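You operate a simulated robot arm through the tools that you are given. There is no shell and no other tool. Be economical: measure what you need, move in short steps, check, and stop when the job is done.

Carry out the task below with a simulated robot arm. There is one attempt and no reset: what you move stays moved.

TASK
Put one of the ribbed copper blocks from the white bench top on top of the white block.
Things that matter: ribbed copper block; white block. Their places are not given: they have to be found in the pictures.

It is judged by the outcome, as a careful person would: the job done as asked, and still so three seconds after it is handed in. It fails if anything else is knocked over, pushed out of place, dropped, spilled or broken.

THE ROBOT
A 7-joint arm with a two-finger parallel gripper, fixed in place. Base frame: the origin is at the foot of the arm, x ahead of it, y to its left, z up; the work surface is at about z = 0. Lengths are in mm, angles in degrees, forces in N, time in s.
With the tool pointing down near the work surface it reaches from about 240 to 620 mm from the base axis. Its first joint turns from -66.0 to 66.0 degrees. Payload 2.6 kg.
Tool frame: the origin (TCP) lies between the finger pads and is the grasp point; the fingertips stand 30 mm ahead of it; z points along the fingers, y is the line along which they close. The gripper opens to 94 mm. The fingers are 28 mm wide and 10 mm thick; the gripper's body (50 by 96 mm) begins 55 mm behind the TCP.
Orientation is that of the tool frame in the base frame, as a unit quaternion [x, y, z, w]. With the fingers straight down and closing along the base's y, the tool's x points along the base's -x, its y along +y and its z along -z.

THE INTERFACE
- The arm moves only by the tool apply_moves. Its arguments are lists of equal length, an entry for each row: "dp": the shift along the tool's x, y, z in mm, a list of three; "turn": the turn, a rotation vector about the tool's x, y, z in degrees, a list of three; "gripper": the opening, from 0 (shut) to 1 (fully open). In form: {"dp": [[dx, dy, dz], ...], "turn": [[wx, wy, wz], ...], "gripper": [gripper, ...]}. A call has 1 to 8 rows; each row shifts and turns the commanded pose from where the row before left it, along the tool's axes as they then stand. A row lasts 0.2 s, in which the tool goes at most 50 mm and 8.6 degrees; a call with a longer step from one row to the next is refused whole, and so is a gripper value outside its range. A pose out of reach is approached as far as the arm can. The call stops where the force on the tool passes 40 N (or 10 N more than at its start, if that is more) or the arm is blocked; 0.2 s more then pass. The fingers move at their own pace (about 72 mm/s each) and stop on an object; they squeeze with about 33 N. The grip force told is the motor's: it shows also when the fingers shut on nothing. Time passes only in rows, and 0.2 s behind the last, so rows that do not move let the fingers close. It gives the time, the measured TCP pose, the force on the tool (base axes), the opening and the grip force at its end, in the units of the frame above (readings bear some noise), and new pictures: "views" is both (left out), scene, wrist or none.
- Cameras (640 x 400 px; columns grow to the right, rows downward): "scene" is fixed at [51, 434.3, 558.4]; the picture's right is [-0.71, -0.70, 0.00], its down [-0.46, 0.47, -0.75] and it looks along [0.53, -0.54, -0.66] (base axes); focal length 319 px, centre (320, 200). "wrist" rides on the gripper at [-37, 0, -58] in the tool frame; the picture's right is [0.00, -1.00, 0.00], its down [0.97, 0.00, -0.24] and it looks along [0.24, 0.00, 0.97] (tool axes); focal length 218 px, centre (320, 200).
- pixel_to_xyz(camera, pixels): for up to 12 pixels [column, row] of the newest picture of that camera ("zoom" is the newest enlarged one), the place [x, y, z] in the base frame of the surface seen there, good to about 3 mm, but the place of the scene camera against the robot may be out by one fixed shift of up to 18 mm in any direction. No time passes.
- zoom(camera, box): a new picture of the part [left, top, right, bottom] of that camera's present view, enlarged. No time passes.
- finish_job(): hands the job in; it is judged then, once.

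Work in short steps. Measure before you move; look again where a grasp or a placing could have gone wrong, and mend it. You have 60 turns and 120 pictures in all, those below and enlarged ones among them. Open the gripper and draw the arm clear of the work before you hand the job in, unless the task says otherwise; then end with one line.

The tools are called after ">>>" by a JSON object that holds its "method" and its "body". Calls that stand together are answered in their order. apply_moves: Moves the arm, as the interface text tells. Its arguments: {"type":"object","properties":{"dp":{"type":"array"},"turn":{"type":"array"},"gripper":{"type":"array"},"views":{"type":"string","enum":["both","scene","wrist","none"]}},"required":["dp","turn","gripper"]} The other tools are called the same way: pixel_to_xyz (camera, pixels) gives the place of the surface under pixels of a picture; zoom (camera, box) takes an enlarged picture of a part of a camera's view; finish_job () hands the job in.

At the start:

```text
clock: 0.0
ee_pos: [422.5, 134.2, 211.8]
tool_rot: [0.0, 1.0, 0.0, 0.0]
contact_force: [-0.9, -0.4, 0.5]
opening: 93.7
grip_force: 0.0
```

scene: 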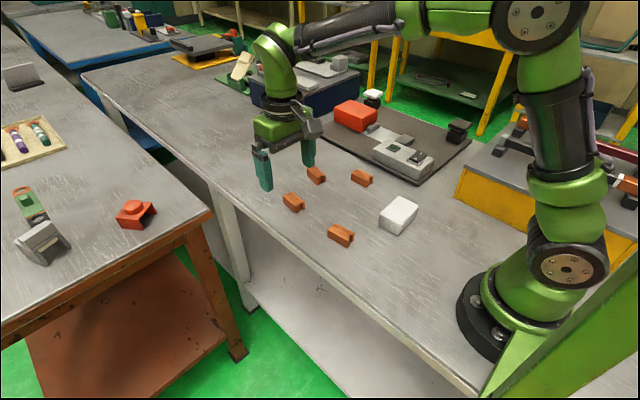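
wrist: 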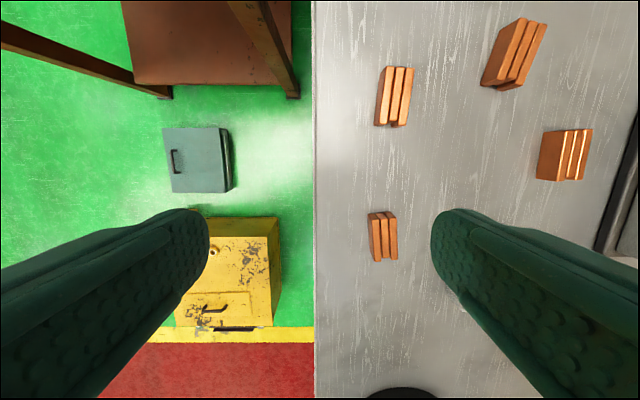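

The scene shows four copper blocks around (293,202), (316,175), (361,178), (340,235) and the white block at (398,215). I'll enlarge and measure.

>>> {"method": "zoom", "body": {"camera": "scene", "box": [260, 150, 440, 262]}}

>>> {"method": "pixel_to_xyz", "body": {"camera": "wrist", "pixels": [[383, 234], [395, 95], [515, 50], [565, 155], [345, 150], [450, 150], [376, 212], [396, 212], [373, 260], [397, 258]]}}

>>> {"method": "pixel_to_xyz", "body": {"camera": "scene", "pixels": [[293, 200], [316, 173], [361, 175], [340, 232], [398, 209], [379, 212], [405, 221], [416, 206], [391, 198], [330, 200], [438, 240]]}}

```text
3.56 times, centred on (350, 206) of scene
```

zoom: 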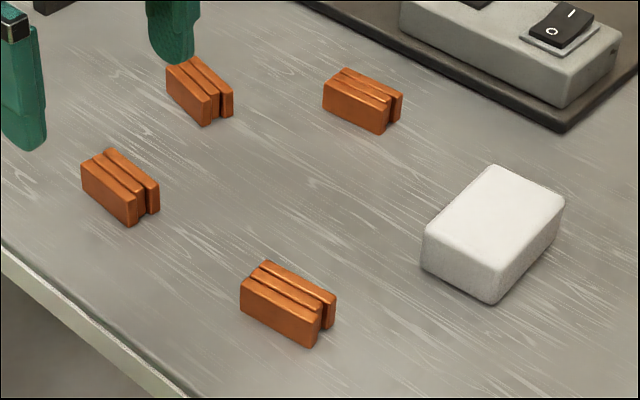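

```text
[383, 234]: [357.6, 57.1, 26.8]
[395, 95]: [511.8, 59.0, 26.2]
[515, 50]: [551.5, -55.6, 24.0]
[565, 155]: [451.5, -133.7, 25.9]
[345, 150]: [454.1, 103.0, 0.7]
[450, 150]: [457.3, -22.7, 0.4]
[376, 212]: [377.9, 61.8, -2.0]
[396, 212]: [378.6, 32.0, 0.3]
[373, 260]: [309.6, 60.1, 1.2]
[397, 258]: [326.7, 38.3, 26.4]
```

```text
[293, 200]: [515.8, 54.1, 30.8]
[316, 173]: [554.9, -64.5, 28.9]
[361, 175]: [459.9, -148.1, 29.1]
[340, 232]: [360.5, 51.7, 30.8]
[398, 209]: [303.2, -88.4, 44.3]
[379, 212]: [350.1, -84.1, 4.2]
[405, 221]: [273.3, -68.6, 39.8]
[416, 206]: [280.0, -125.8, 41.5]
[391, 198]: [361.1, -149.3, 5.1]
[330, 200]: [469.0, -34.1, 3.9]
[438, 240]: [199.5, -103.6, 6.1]
```

>>> {"method": "pixel_to_xyz", "body": {"camera": "scene", "pixels": [[397.5, 196.5], [416, 205], [407, 221], [383, 213.5], [399, 209]]}}

>>> {"method": "zoom", "body": {"camera": "wrist", "box": [335, 200, 431, 260]}}

```text
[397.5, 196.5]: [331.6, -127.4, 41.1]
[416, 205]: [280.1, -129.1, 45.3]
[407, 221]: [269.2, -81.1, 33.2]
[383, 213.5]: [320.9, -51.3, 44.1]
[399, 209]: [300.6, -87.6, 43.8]
```

```text
6.67 times, centred on (383, 230) of wrist
```

zoom: 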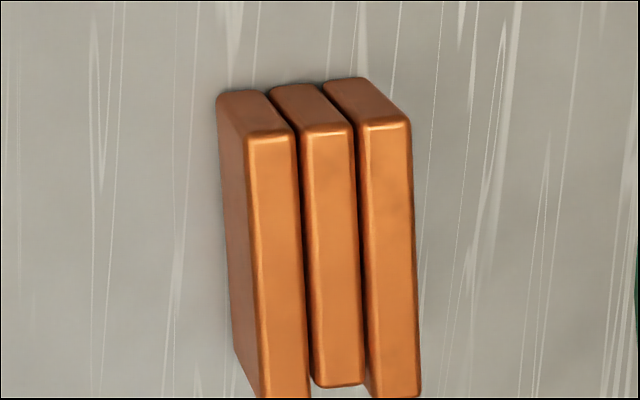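

>>> {"method": "pixel_to_xyz", "body": {"camera": "zoom", "pixels": [[252, 136], [404, 125], [414, 390], [265, 392], [333, 260], [333, 135], [340, 380]]}}

```text
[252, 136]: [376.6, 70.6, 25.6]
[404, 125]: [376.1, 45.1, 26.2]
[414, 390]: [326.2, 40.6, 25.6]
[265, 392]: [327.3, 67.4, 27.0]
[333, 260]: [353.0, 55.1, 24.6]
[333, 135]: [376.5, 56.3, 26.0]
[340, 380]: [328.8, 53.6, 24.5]
```

Chosen block (wrist zoom): centre about (352, 56), 28 wide in y, 51 long, 26 high, yaw about +4°. I move above it with a 4° turn.

>>> {"method": "apply_moves", "body": {"dp": [[23, -26, 20], [24, -26, 20], [24, -26, 20], [0, 0, 22]], "turn": [[0, 0, 0], [0, 0, 0], [0, 0, 0], [0, 0, -4]], "gripper": [1, 1, 1, 1]}}

```text
clock: 1.0
ee_pos: [351.8, 54.2, 128.4]
tool_rot: [-0.035, 0.999, 0.001, -0.001]
contact_force: [-0.1, -0.2, 0.1]
opening: 94.0
grip_force: 0.1
```

scene: 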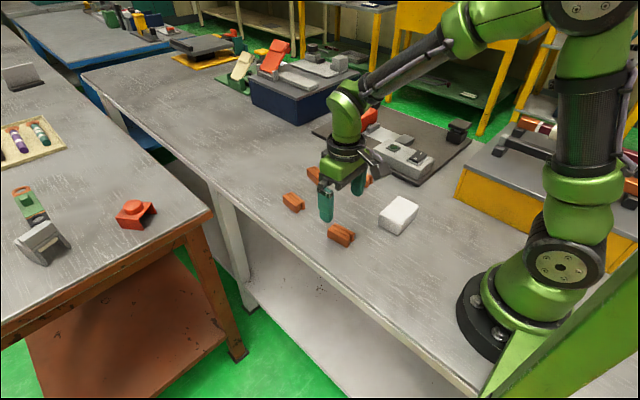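
wrist: 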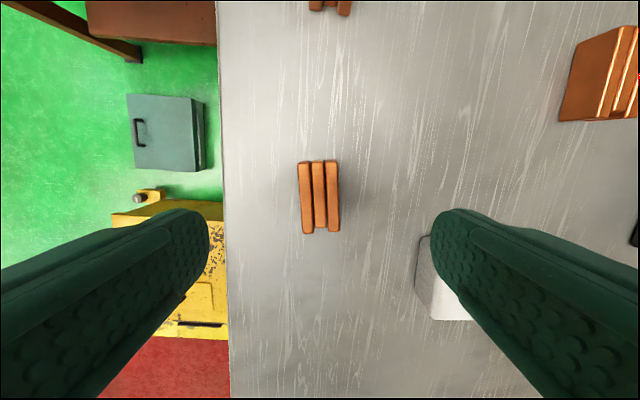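

The block is at (319,197), nearly centred; I remeasure its top corners before descending.

>>> {"method": "pixel_to_xyz", "body": {"camera": "wrist", "pixels": [[302, 166], [335, 164], [338, 229], [306, 230], [319, 198], [432, 240], [418, 275], [434, 317], [465, 315], [425, 235]]}}

```text
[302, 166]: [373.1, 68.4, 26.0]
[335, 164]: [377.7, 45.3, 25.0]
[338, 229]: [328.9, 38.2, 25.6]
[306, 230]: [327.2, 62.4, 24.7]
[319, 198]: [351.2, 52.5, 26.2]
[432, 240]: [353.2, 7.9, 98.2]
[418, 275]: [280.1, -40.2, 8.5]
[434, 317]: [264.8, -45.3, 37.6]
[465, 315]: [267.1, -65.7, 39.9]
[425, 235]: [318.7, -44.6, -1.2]
```

Yaw is nearer 7.5°, centre (351.7, 53.6). I turn 3.5° more and descend to TCP z≈35, then close.

>>> {"method": "apply_moves", "body": {"dp": [[0, 0, 25], [0, 0, 25], [0, 0, 25], [0, 0, 18], [0, 0, 0]], "turn": [[0, 0, -3.5], [0, 0, 0], [0, 0, 0], [0, 0, 0], [0, 0, 0]], "gripper": [1, 1, 1, 1, 1]}}

```text
clock: 2.2
ee_pos: [351.1, 55.4, 35.8]
tool_rot: [-0.065, 0.998, 0.0, -0.001]
contact_force: [-0.5, -0.5, 0.3]
opening: 94.3
grip_force: 0.1
```

scene: 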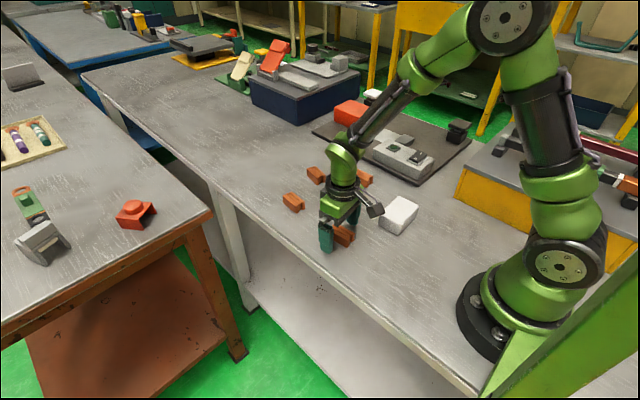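
wrist: 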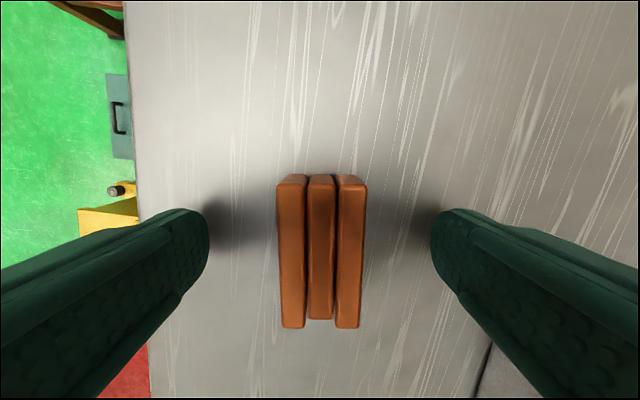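

The block sits square between the fingers; close (about 0.5 s).

>>> {"method": "apply_moves", "body": {"dp": [[0, 0, 0], [0, 0, 0], [0, 0, 0], [0, 0, 0]], "turn": [[0, 0, 0], [0, 0, 0], [0, 0, 0], [0, 0, 0]], "gripper": [0, 0, 0, 0], "views": "wrist"}}

```text
clock: 3.2
ee_pos: [351.7, 55.6, 37.7]
tool_rot: [-0.065, 0.998, 0.0, -0.001]
contact_force: [0.2, -0.2, 1.1]
opening: 29.8
grip_force: 33.0
```

wrist: 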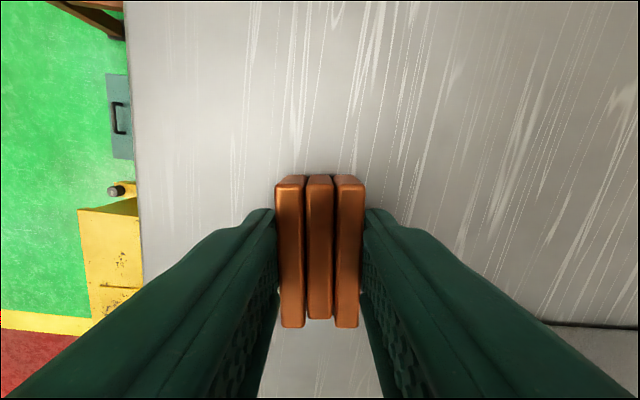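

Gripped at 29.8 mm, 33 N. Lift straight up and move partway toward the white block to view it with the wrist camera.

>>> {"method": "apply_moves", "body": {"dp": [[0, 0, -30], [0, 0, -40], [0, 0, -40], [15, -35, -10], [15, -35, 0], [0, 0, 0]], "turn": [[0, 0, 0], [0, 0, 0], [0, 0, 0], [0, 0, 0], [0, 0, 0], [0, 0, 0]], "gripper": [0, 0, 0, 0, 0, 0]}}

```text
clock: 4.6
ee_pos: [332.3, -17.8, 155.3]
tool_rot: [-0.065, 0.998, 0.0, 0.001]
contact_force: [1.3, -0.9, -2.8]
opening: 29.6
grip_force: 33.3
```

scene: 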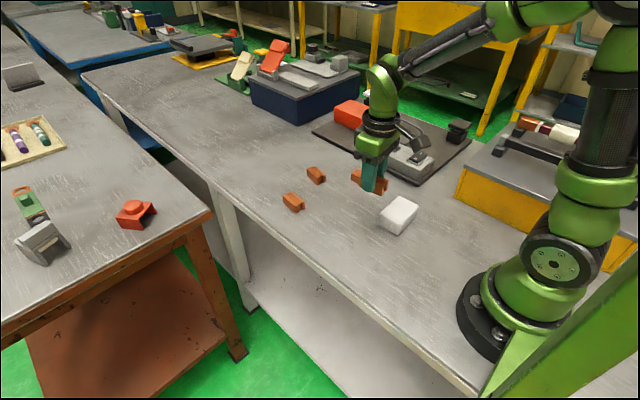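
wrist: 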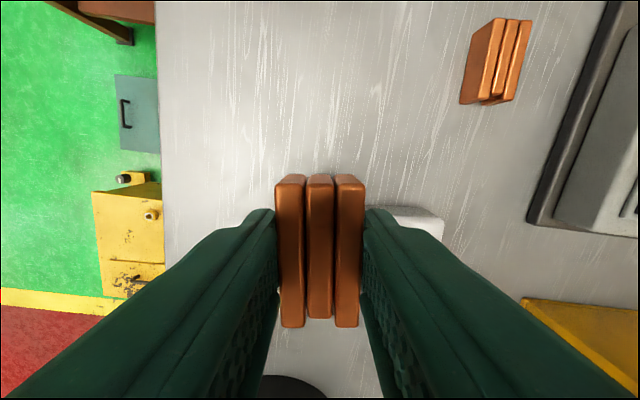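

The white block is mostly hidden by the fingers in the wrist view, but fully seen in the scene at (398,215). I measure its top in both.

>>> {"method": "zoom", "body": {"camera": "scene", "box": [350, 180, 446, 240]}}

>>> {"method": "pixel_to_xyz", "body": {"camera": "wrist", "pixels": [[441, 236], [441, 224], [425, 218], [400, 218], [410, 211], [386, 216], [493, 60]]}}

>>> {"method": "pixel_to_xyz", "body": {"camera": "scene", "pixels": [[293, 200], [316, 173]]}}

```text
6.67 times, centred on (398, 210) of scene
```

zoom: 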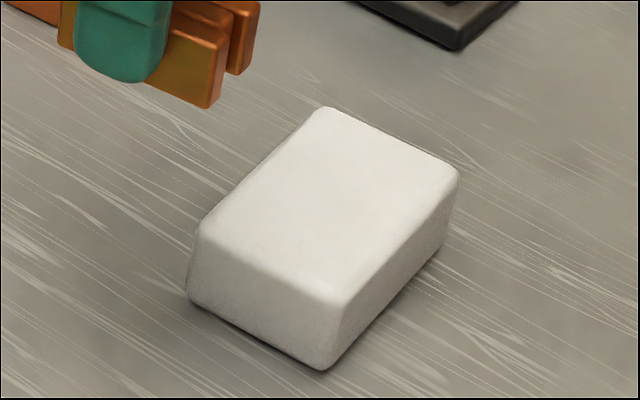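

```text
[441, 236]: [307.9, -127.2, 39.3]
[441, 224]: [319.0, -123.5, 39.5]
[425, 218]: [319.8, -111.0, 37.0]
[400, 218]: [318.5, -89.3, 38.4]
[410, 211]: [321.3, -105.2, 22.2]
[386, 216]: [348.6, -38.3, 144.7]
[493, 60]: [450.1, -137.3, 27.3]
```

```text
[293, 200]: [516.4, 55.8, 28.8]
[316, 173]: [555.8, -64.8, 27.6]
```

>>> {"method": "pixel_to_xyz", "body": {"camera": "zoom", "pixels": [[322, 113], [452, 175], [342, 295], [207, 232], [332, 203], [210, 100]]}}

```text
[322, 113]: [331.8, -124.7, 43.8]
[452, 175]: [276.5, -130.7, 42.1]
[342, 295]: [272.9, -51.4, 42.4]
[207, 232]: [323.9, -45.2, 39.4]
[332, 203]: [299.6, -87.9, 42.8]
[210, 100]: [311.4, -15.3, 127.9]
```

White block centre in the robot frame ≈ (293, -86), top z≈38.5 (scene shifted about +8 in x, +4 in z). I move above it, undo 3.5° of yaw to align, and go down to z≈105.

>>> {"method": "apply_moves", "body": {"dp": [[16, -21, 0], [16, -21, 0], [15.5, -20.3, 0], [0, 0, 25], [0, 0, 25], [0, 0, 0]], "turn": [[0, 0, 0], [0, 0, 0], [0, 0, 0], [0, 0, 3.5], [0, 0, 0], [0, 0, 0]], "gripper": [0, 0, 0, 0, 0, 0]}}

>>> {"method": "zoom", "body": {"camera": "scene", "box": [350, 170, 446, 230]}}

```text
clock: 6.0
ee_pos: [293.1, -86.2, 105.3]
tool_rot: [-0.035, 0.999, 0.0, 0.0]
contact_force: [-0.1, -0.4, -2.7]
opening: 29.6
grip_force: 33.0
```

scene: 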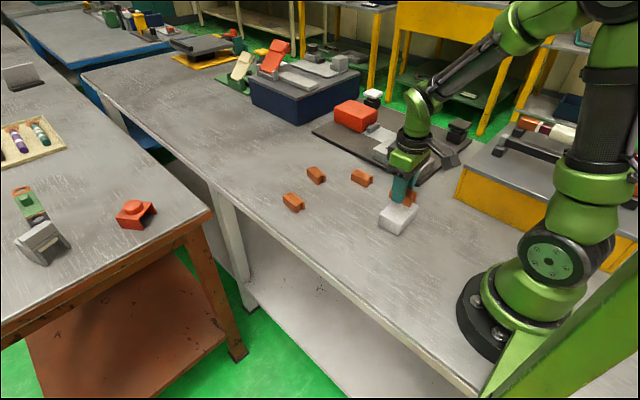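
wrist: 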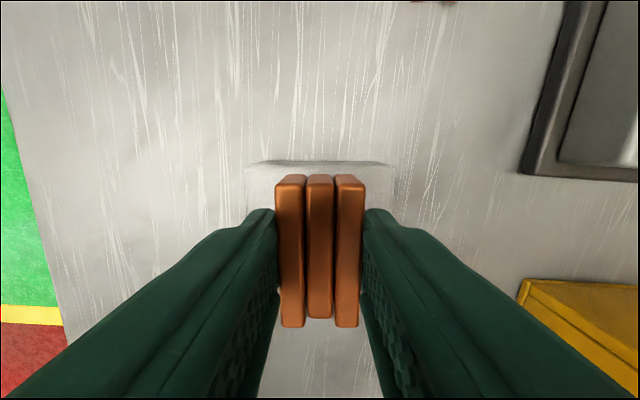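

```text
6.67 times, centred on (398, 200) of scene
```

zoom: 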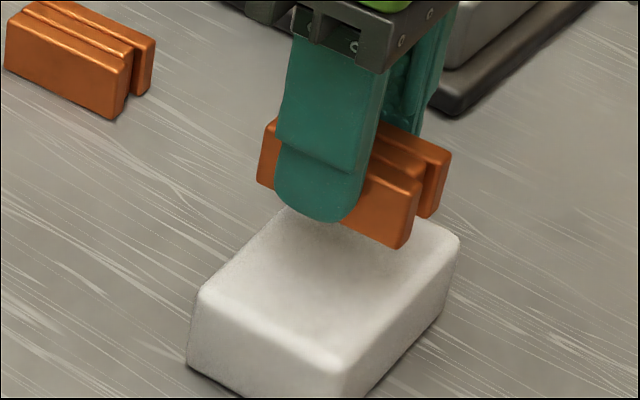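

The wrist view shows the white block centred (columns 245–393) and parallel; I check its far edge against the copper block's.

>>> {"method": "pixel_to_xyz", "body": {"camera": "wrist", "pixels": [[255, 170], [320, 169], [385, 170], [292, 178], [345, 178], [260, 200], [382, 200]]}}

```text
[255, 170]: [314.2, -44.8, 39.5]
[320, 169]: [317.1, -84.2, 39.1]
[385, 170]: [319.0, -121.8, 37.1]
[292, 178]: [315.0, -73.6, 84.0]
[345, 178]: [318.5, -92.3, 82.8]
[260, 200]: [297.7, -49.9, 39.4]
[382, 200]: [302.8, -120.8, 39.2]
```

Well aligned. Lower 26 mm, then small steps until contact.

>>> {"method": "apply_moves", "body": {"dp": [[0, 0, 14], [0, 0, 9], [0, 0, 3], [0, 0, 1], [0, 0, 0]], "turn": [[0, 0, 0], [0, 0, 0], [0, 0, 0], [0, 0, 0], [0, 0, 0]], "gripper": [0, 0, 0, 0, 0], "views": "none"}}

>>> {"method": "zoom", "body": {"camera": "scene", "box": [350, 170, 446, 230]}}

```text
clock: 7.2
ee_pos: [293.3, -85.1, 78.5]
tool_rot: [-0.036, 0.999, -0.001, 0.0]
contact_force: [0.0, 0.1, -2.9]
opening: 29.6
grip_force: 33.1
```

```text
6.67 times, centred on (398, 200) of scene
```

zoom: 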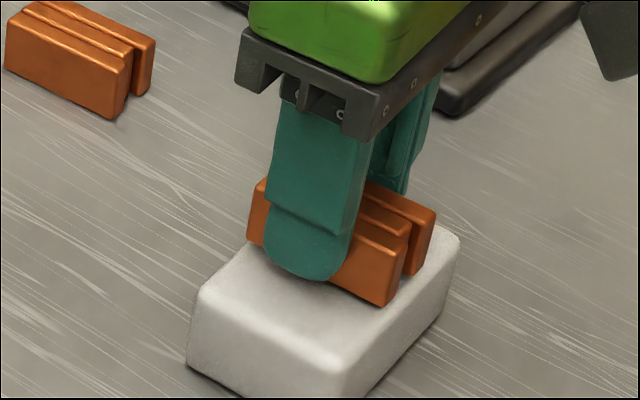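

Weight still hangs on the tool (-2.9 N), so no contact yet; lower in 1 mm steps.

>>> {"method": "apply_moves", "body": {"dp": [[0, 0, 1], [0, 0, 1], [0, 0, 0]], "turn": [[0, 0, 0], [0, 0, 0], [0, 0, 0]], "gripper": [0, 0, 0], "views": "none"}}

```text
clock: 8.0
ee_pos: [292.5, -85.4, 76.7]
tool_rot: [-0.035, 0.999, 0.0, 0.0]
contact_force: [0.5, -0.3, -3.1]
opening: 29.7
grip_force: 32.9
```

>>> {"method": "apply_moves", "body": {"dp": [[0, 0, 0.7], [0, 0, 0.7], [0, 0, 0]], "turn": [[0, 0, 0], [0, 0, 0], [0, 0, 0]], "gripper": [0, 0, 0], "views": "none"}}

```text
clock: 8.8
ee_pos: [292.6, -84.8, 75.6]
tool_rot: [-0.034, 0.999, 0.0, 0.0]
contact_force: [-9.0, 2.0, 19.2]
opening: 29.6
grip_force: 33.4
```

Contact (19 N up). Ease 0.5 mm back and open partly, slowly.

>>> {"method": "apply_moves", "body": {"dp": [[0, 0, -0.6], [0, 0, 0], [0, 0, 0], [0, 0, 0]], "turn": [[0, 0, 0], [0, 0, 0], [0, 0, 0], [0, 0, 0]], "gripper": [0, 0.4, 0.6, 0.6]}}

>>> {"method": "zoom", "body": {"camera": "scene", "box": [350, 170, 446, 230]}}

```text
clock: 9.8
ee_pos: [292.7, -85.8, 75.2]
tool_rot: [-0.035, 0.999, 0.0, -0.001]
contact_force: [0.2, 0.6, 0.1]
opening: 56.4
grip_force: 0.0
```

scene: 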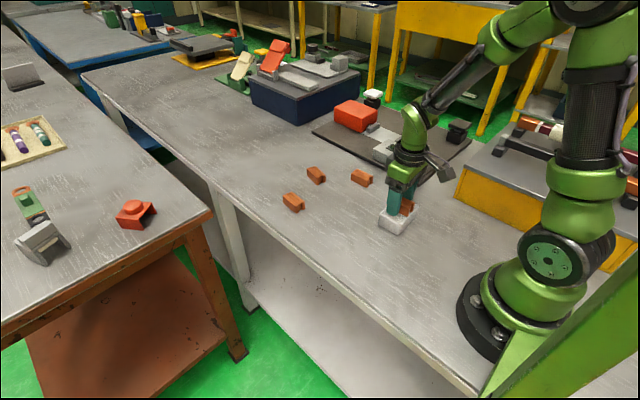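
wrist: 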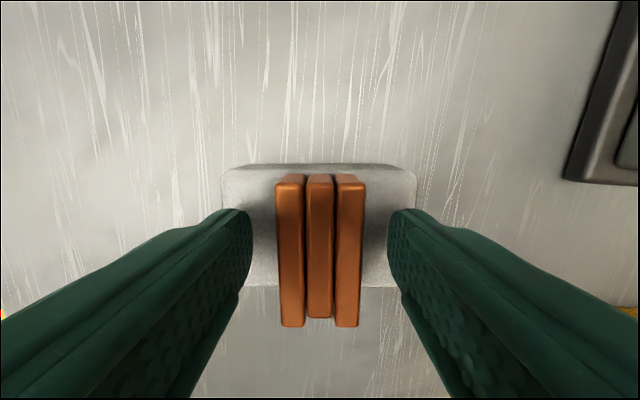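

```text
6.67 times, centred on (398, 200) of scene
```

zoom: 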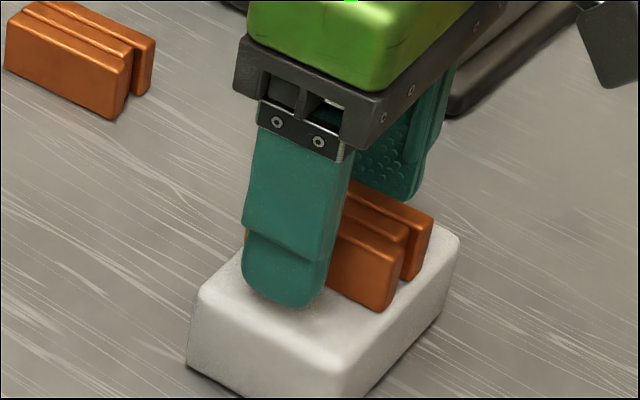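

Released and standing. Retract straight up and check.

>>> {"method": "apply_moves", "body": {"dp": [[0, 0, -15], [0, 0, -30], [0, 0, -40], [0, 0, -40], [0, 40, 0], [0, 40, 0], [0, 0, 0]], "turn": [[0, 0, 0], [0, 0, 0], [0, 0, 0], [0, 0, 0], [0, 0, 0], [0, 0, 0], [0, 0, 0]], "gripper": [0.6, 0.6, 0.8, 1, 1, 1, 1]}}

>>> {"method": "zoom", "body": {"camera": "scene", "box": [350, 170, 446, 230]}}

```text
clock: 11.4
ee_pos: [287.4, -6.1, 201.2]
tool_rot: [-0.035, 0.999, 0.001, 0.001]
contact_force: [0.2, -0.1, -0.4]
opening: 93.7
grip_force: 0.1
```

scene: 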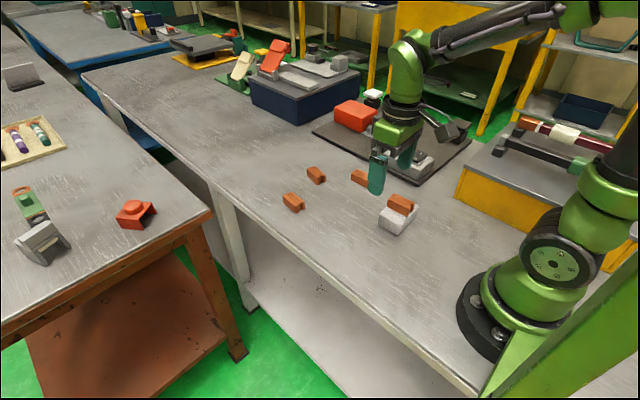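
wrist: 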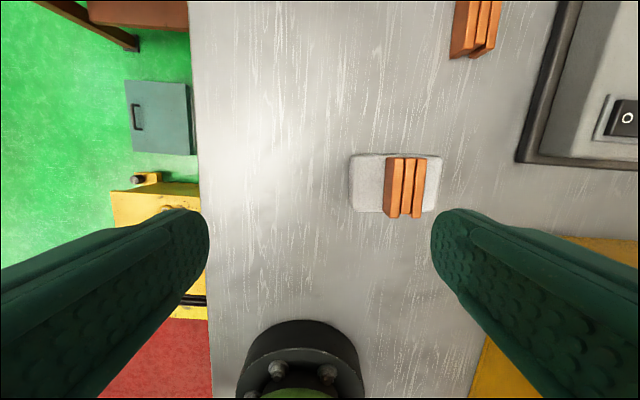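

```text
6.67 times, centred on (398, 200) of scene
```

zoom: 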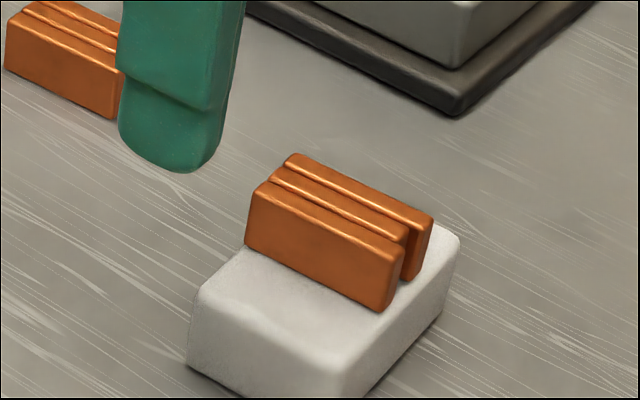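

The copper block rests flat on the white block, the arm is clear, and nothing else has moved.

>>> {"method": "finish_job", "body": {}}

```text
The job is handed in.
```

One ribbed copper block is resting flat on top of the white block; the gripper is open, the arm is clear, and the last pictures show nothing else moved.
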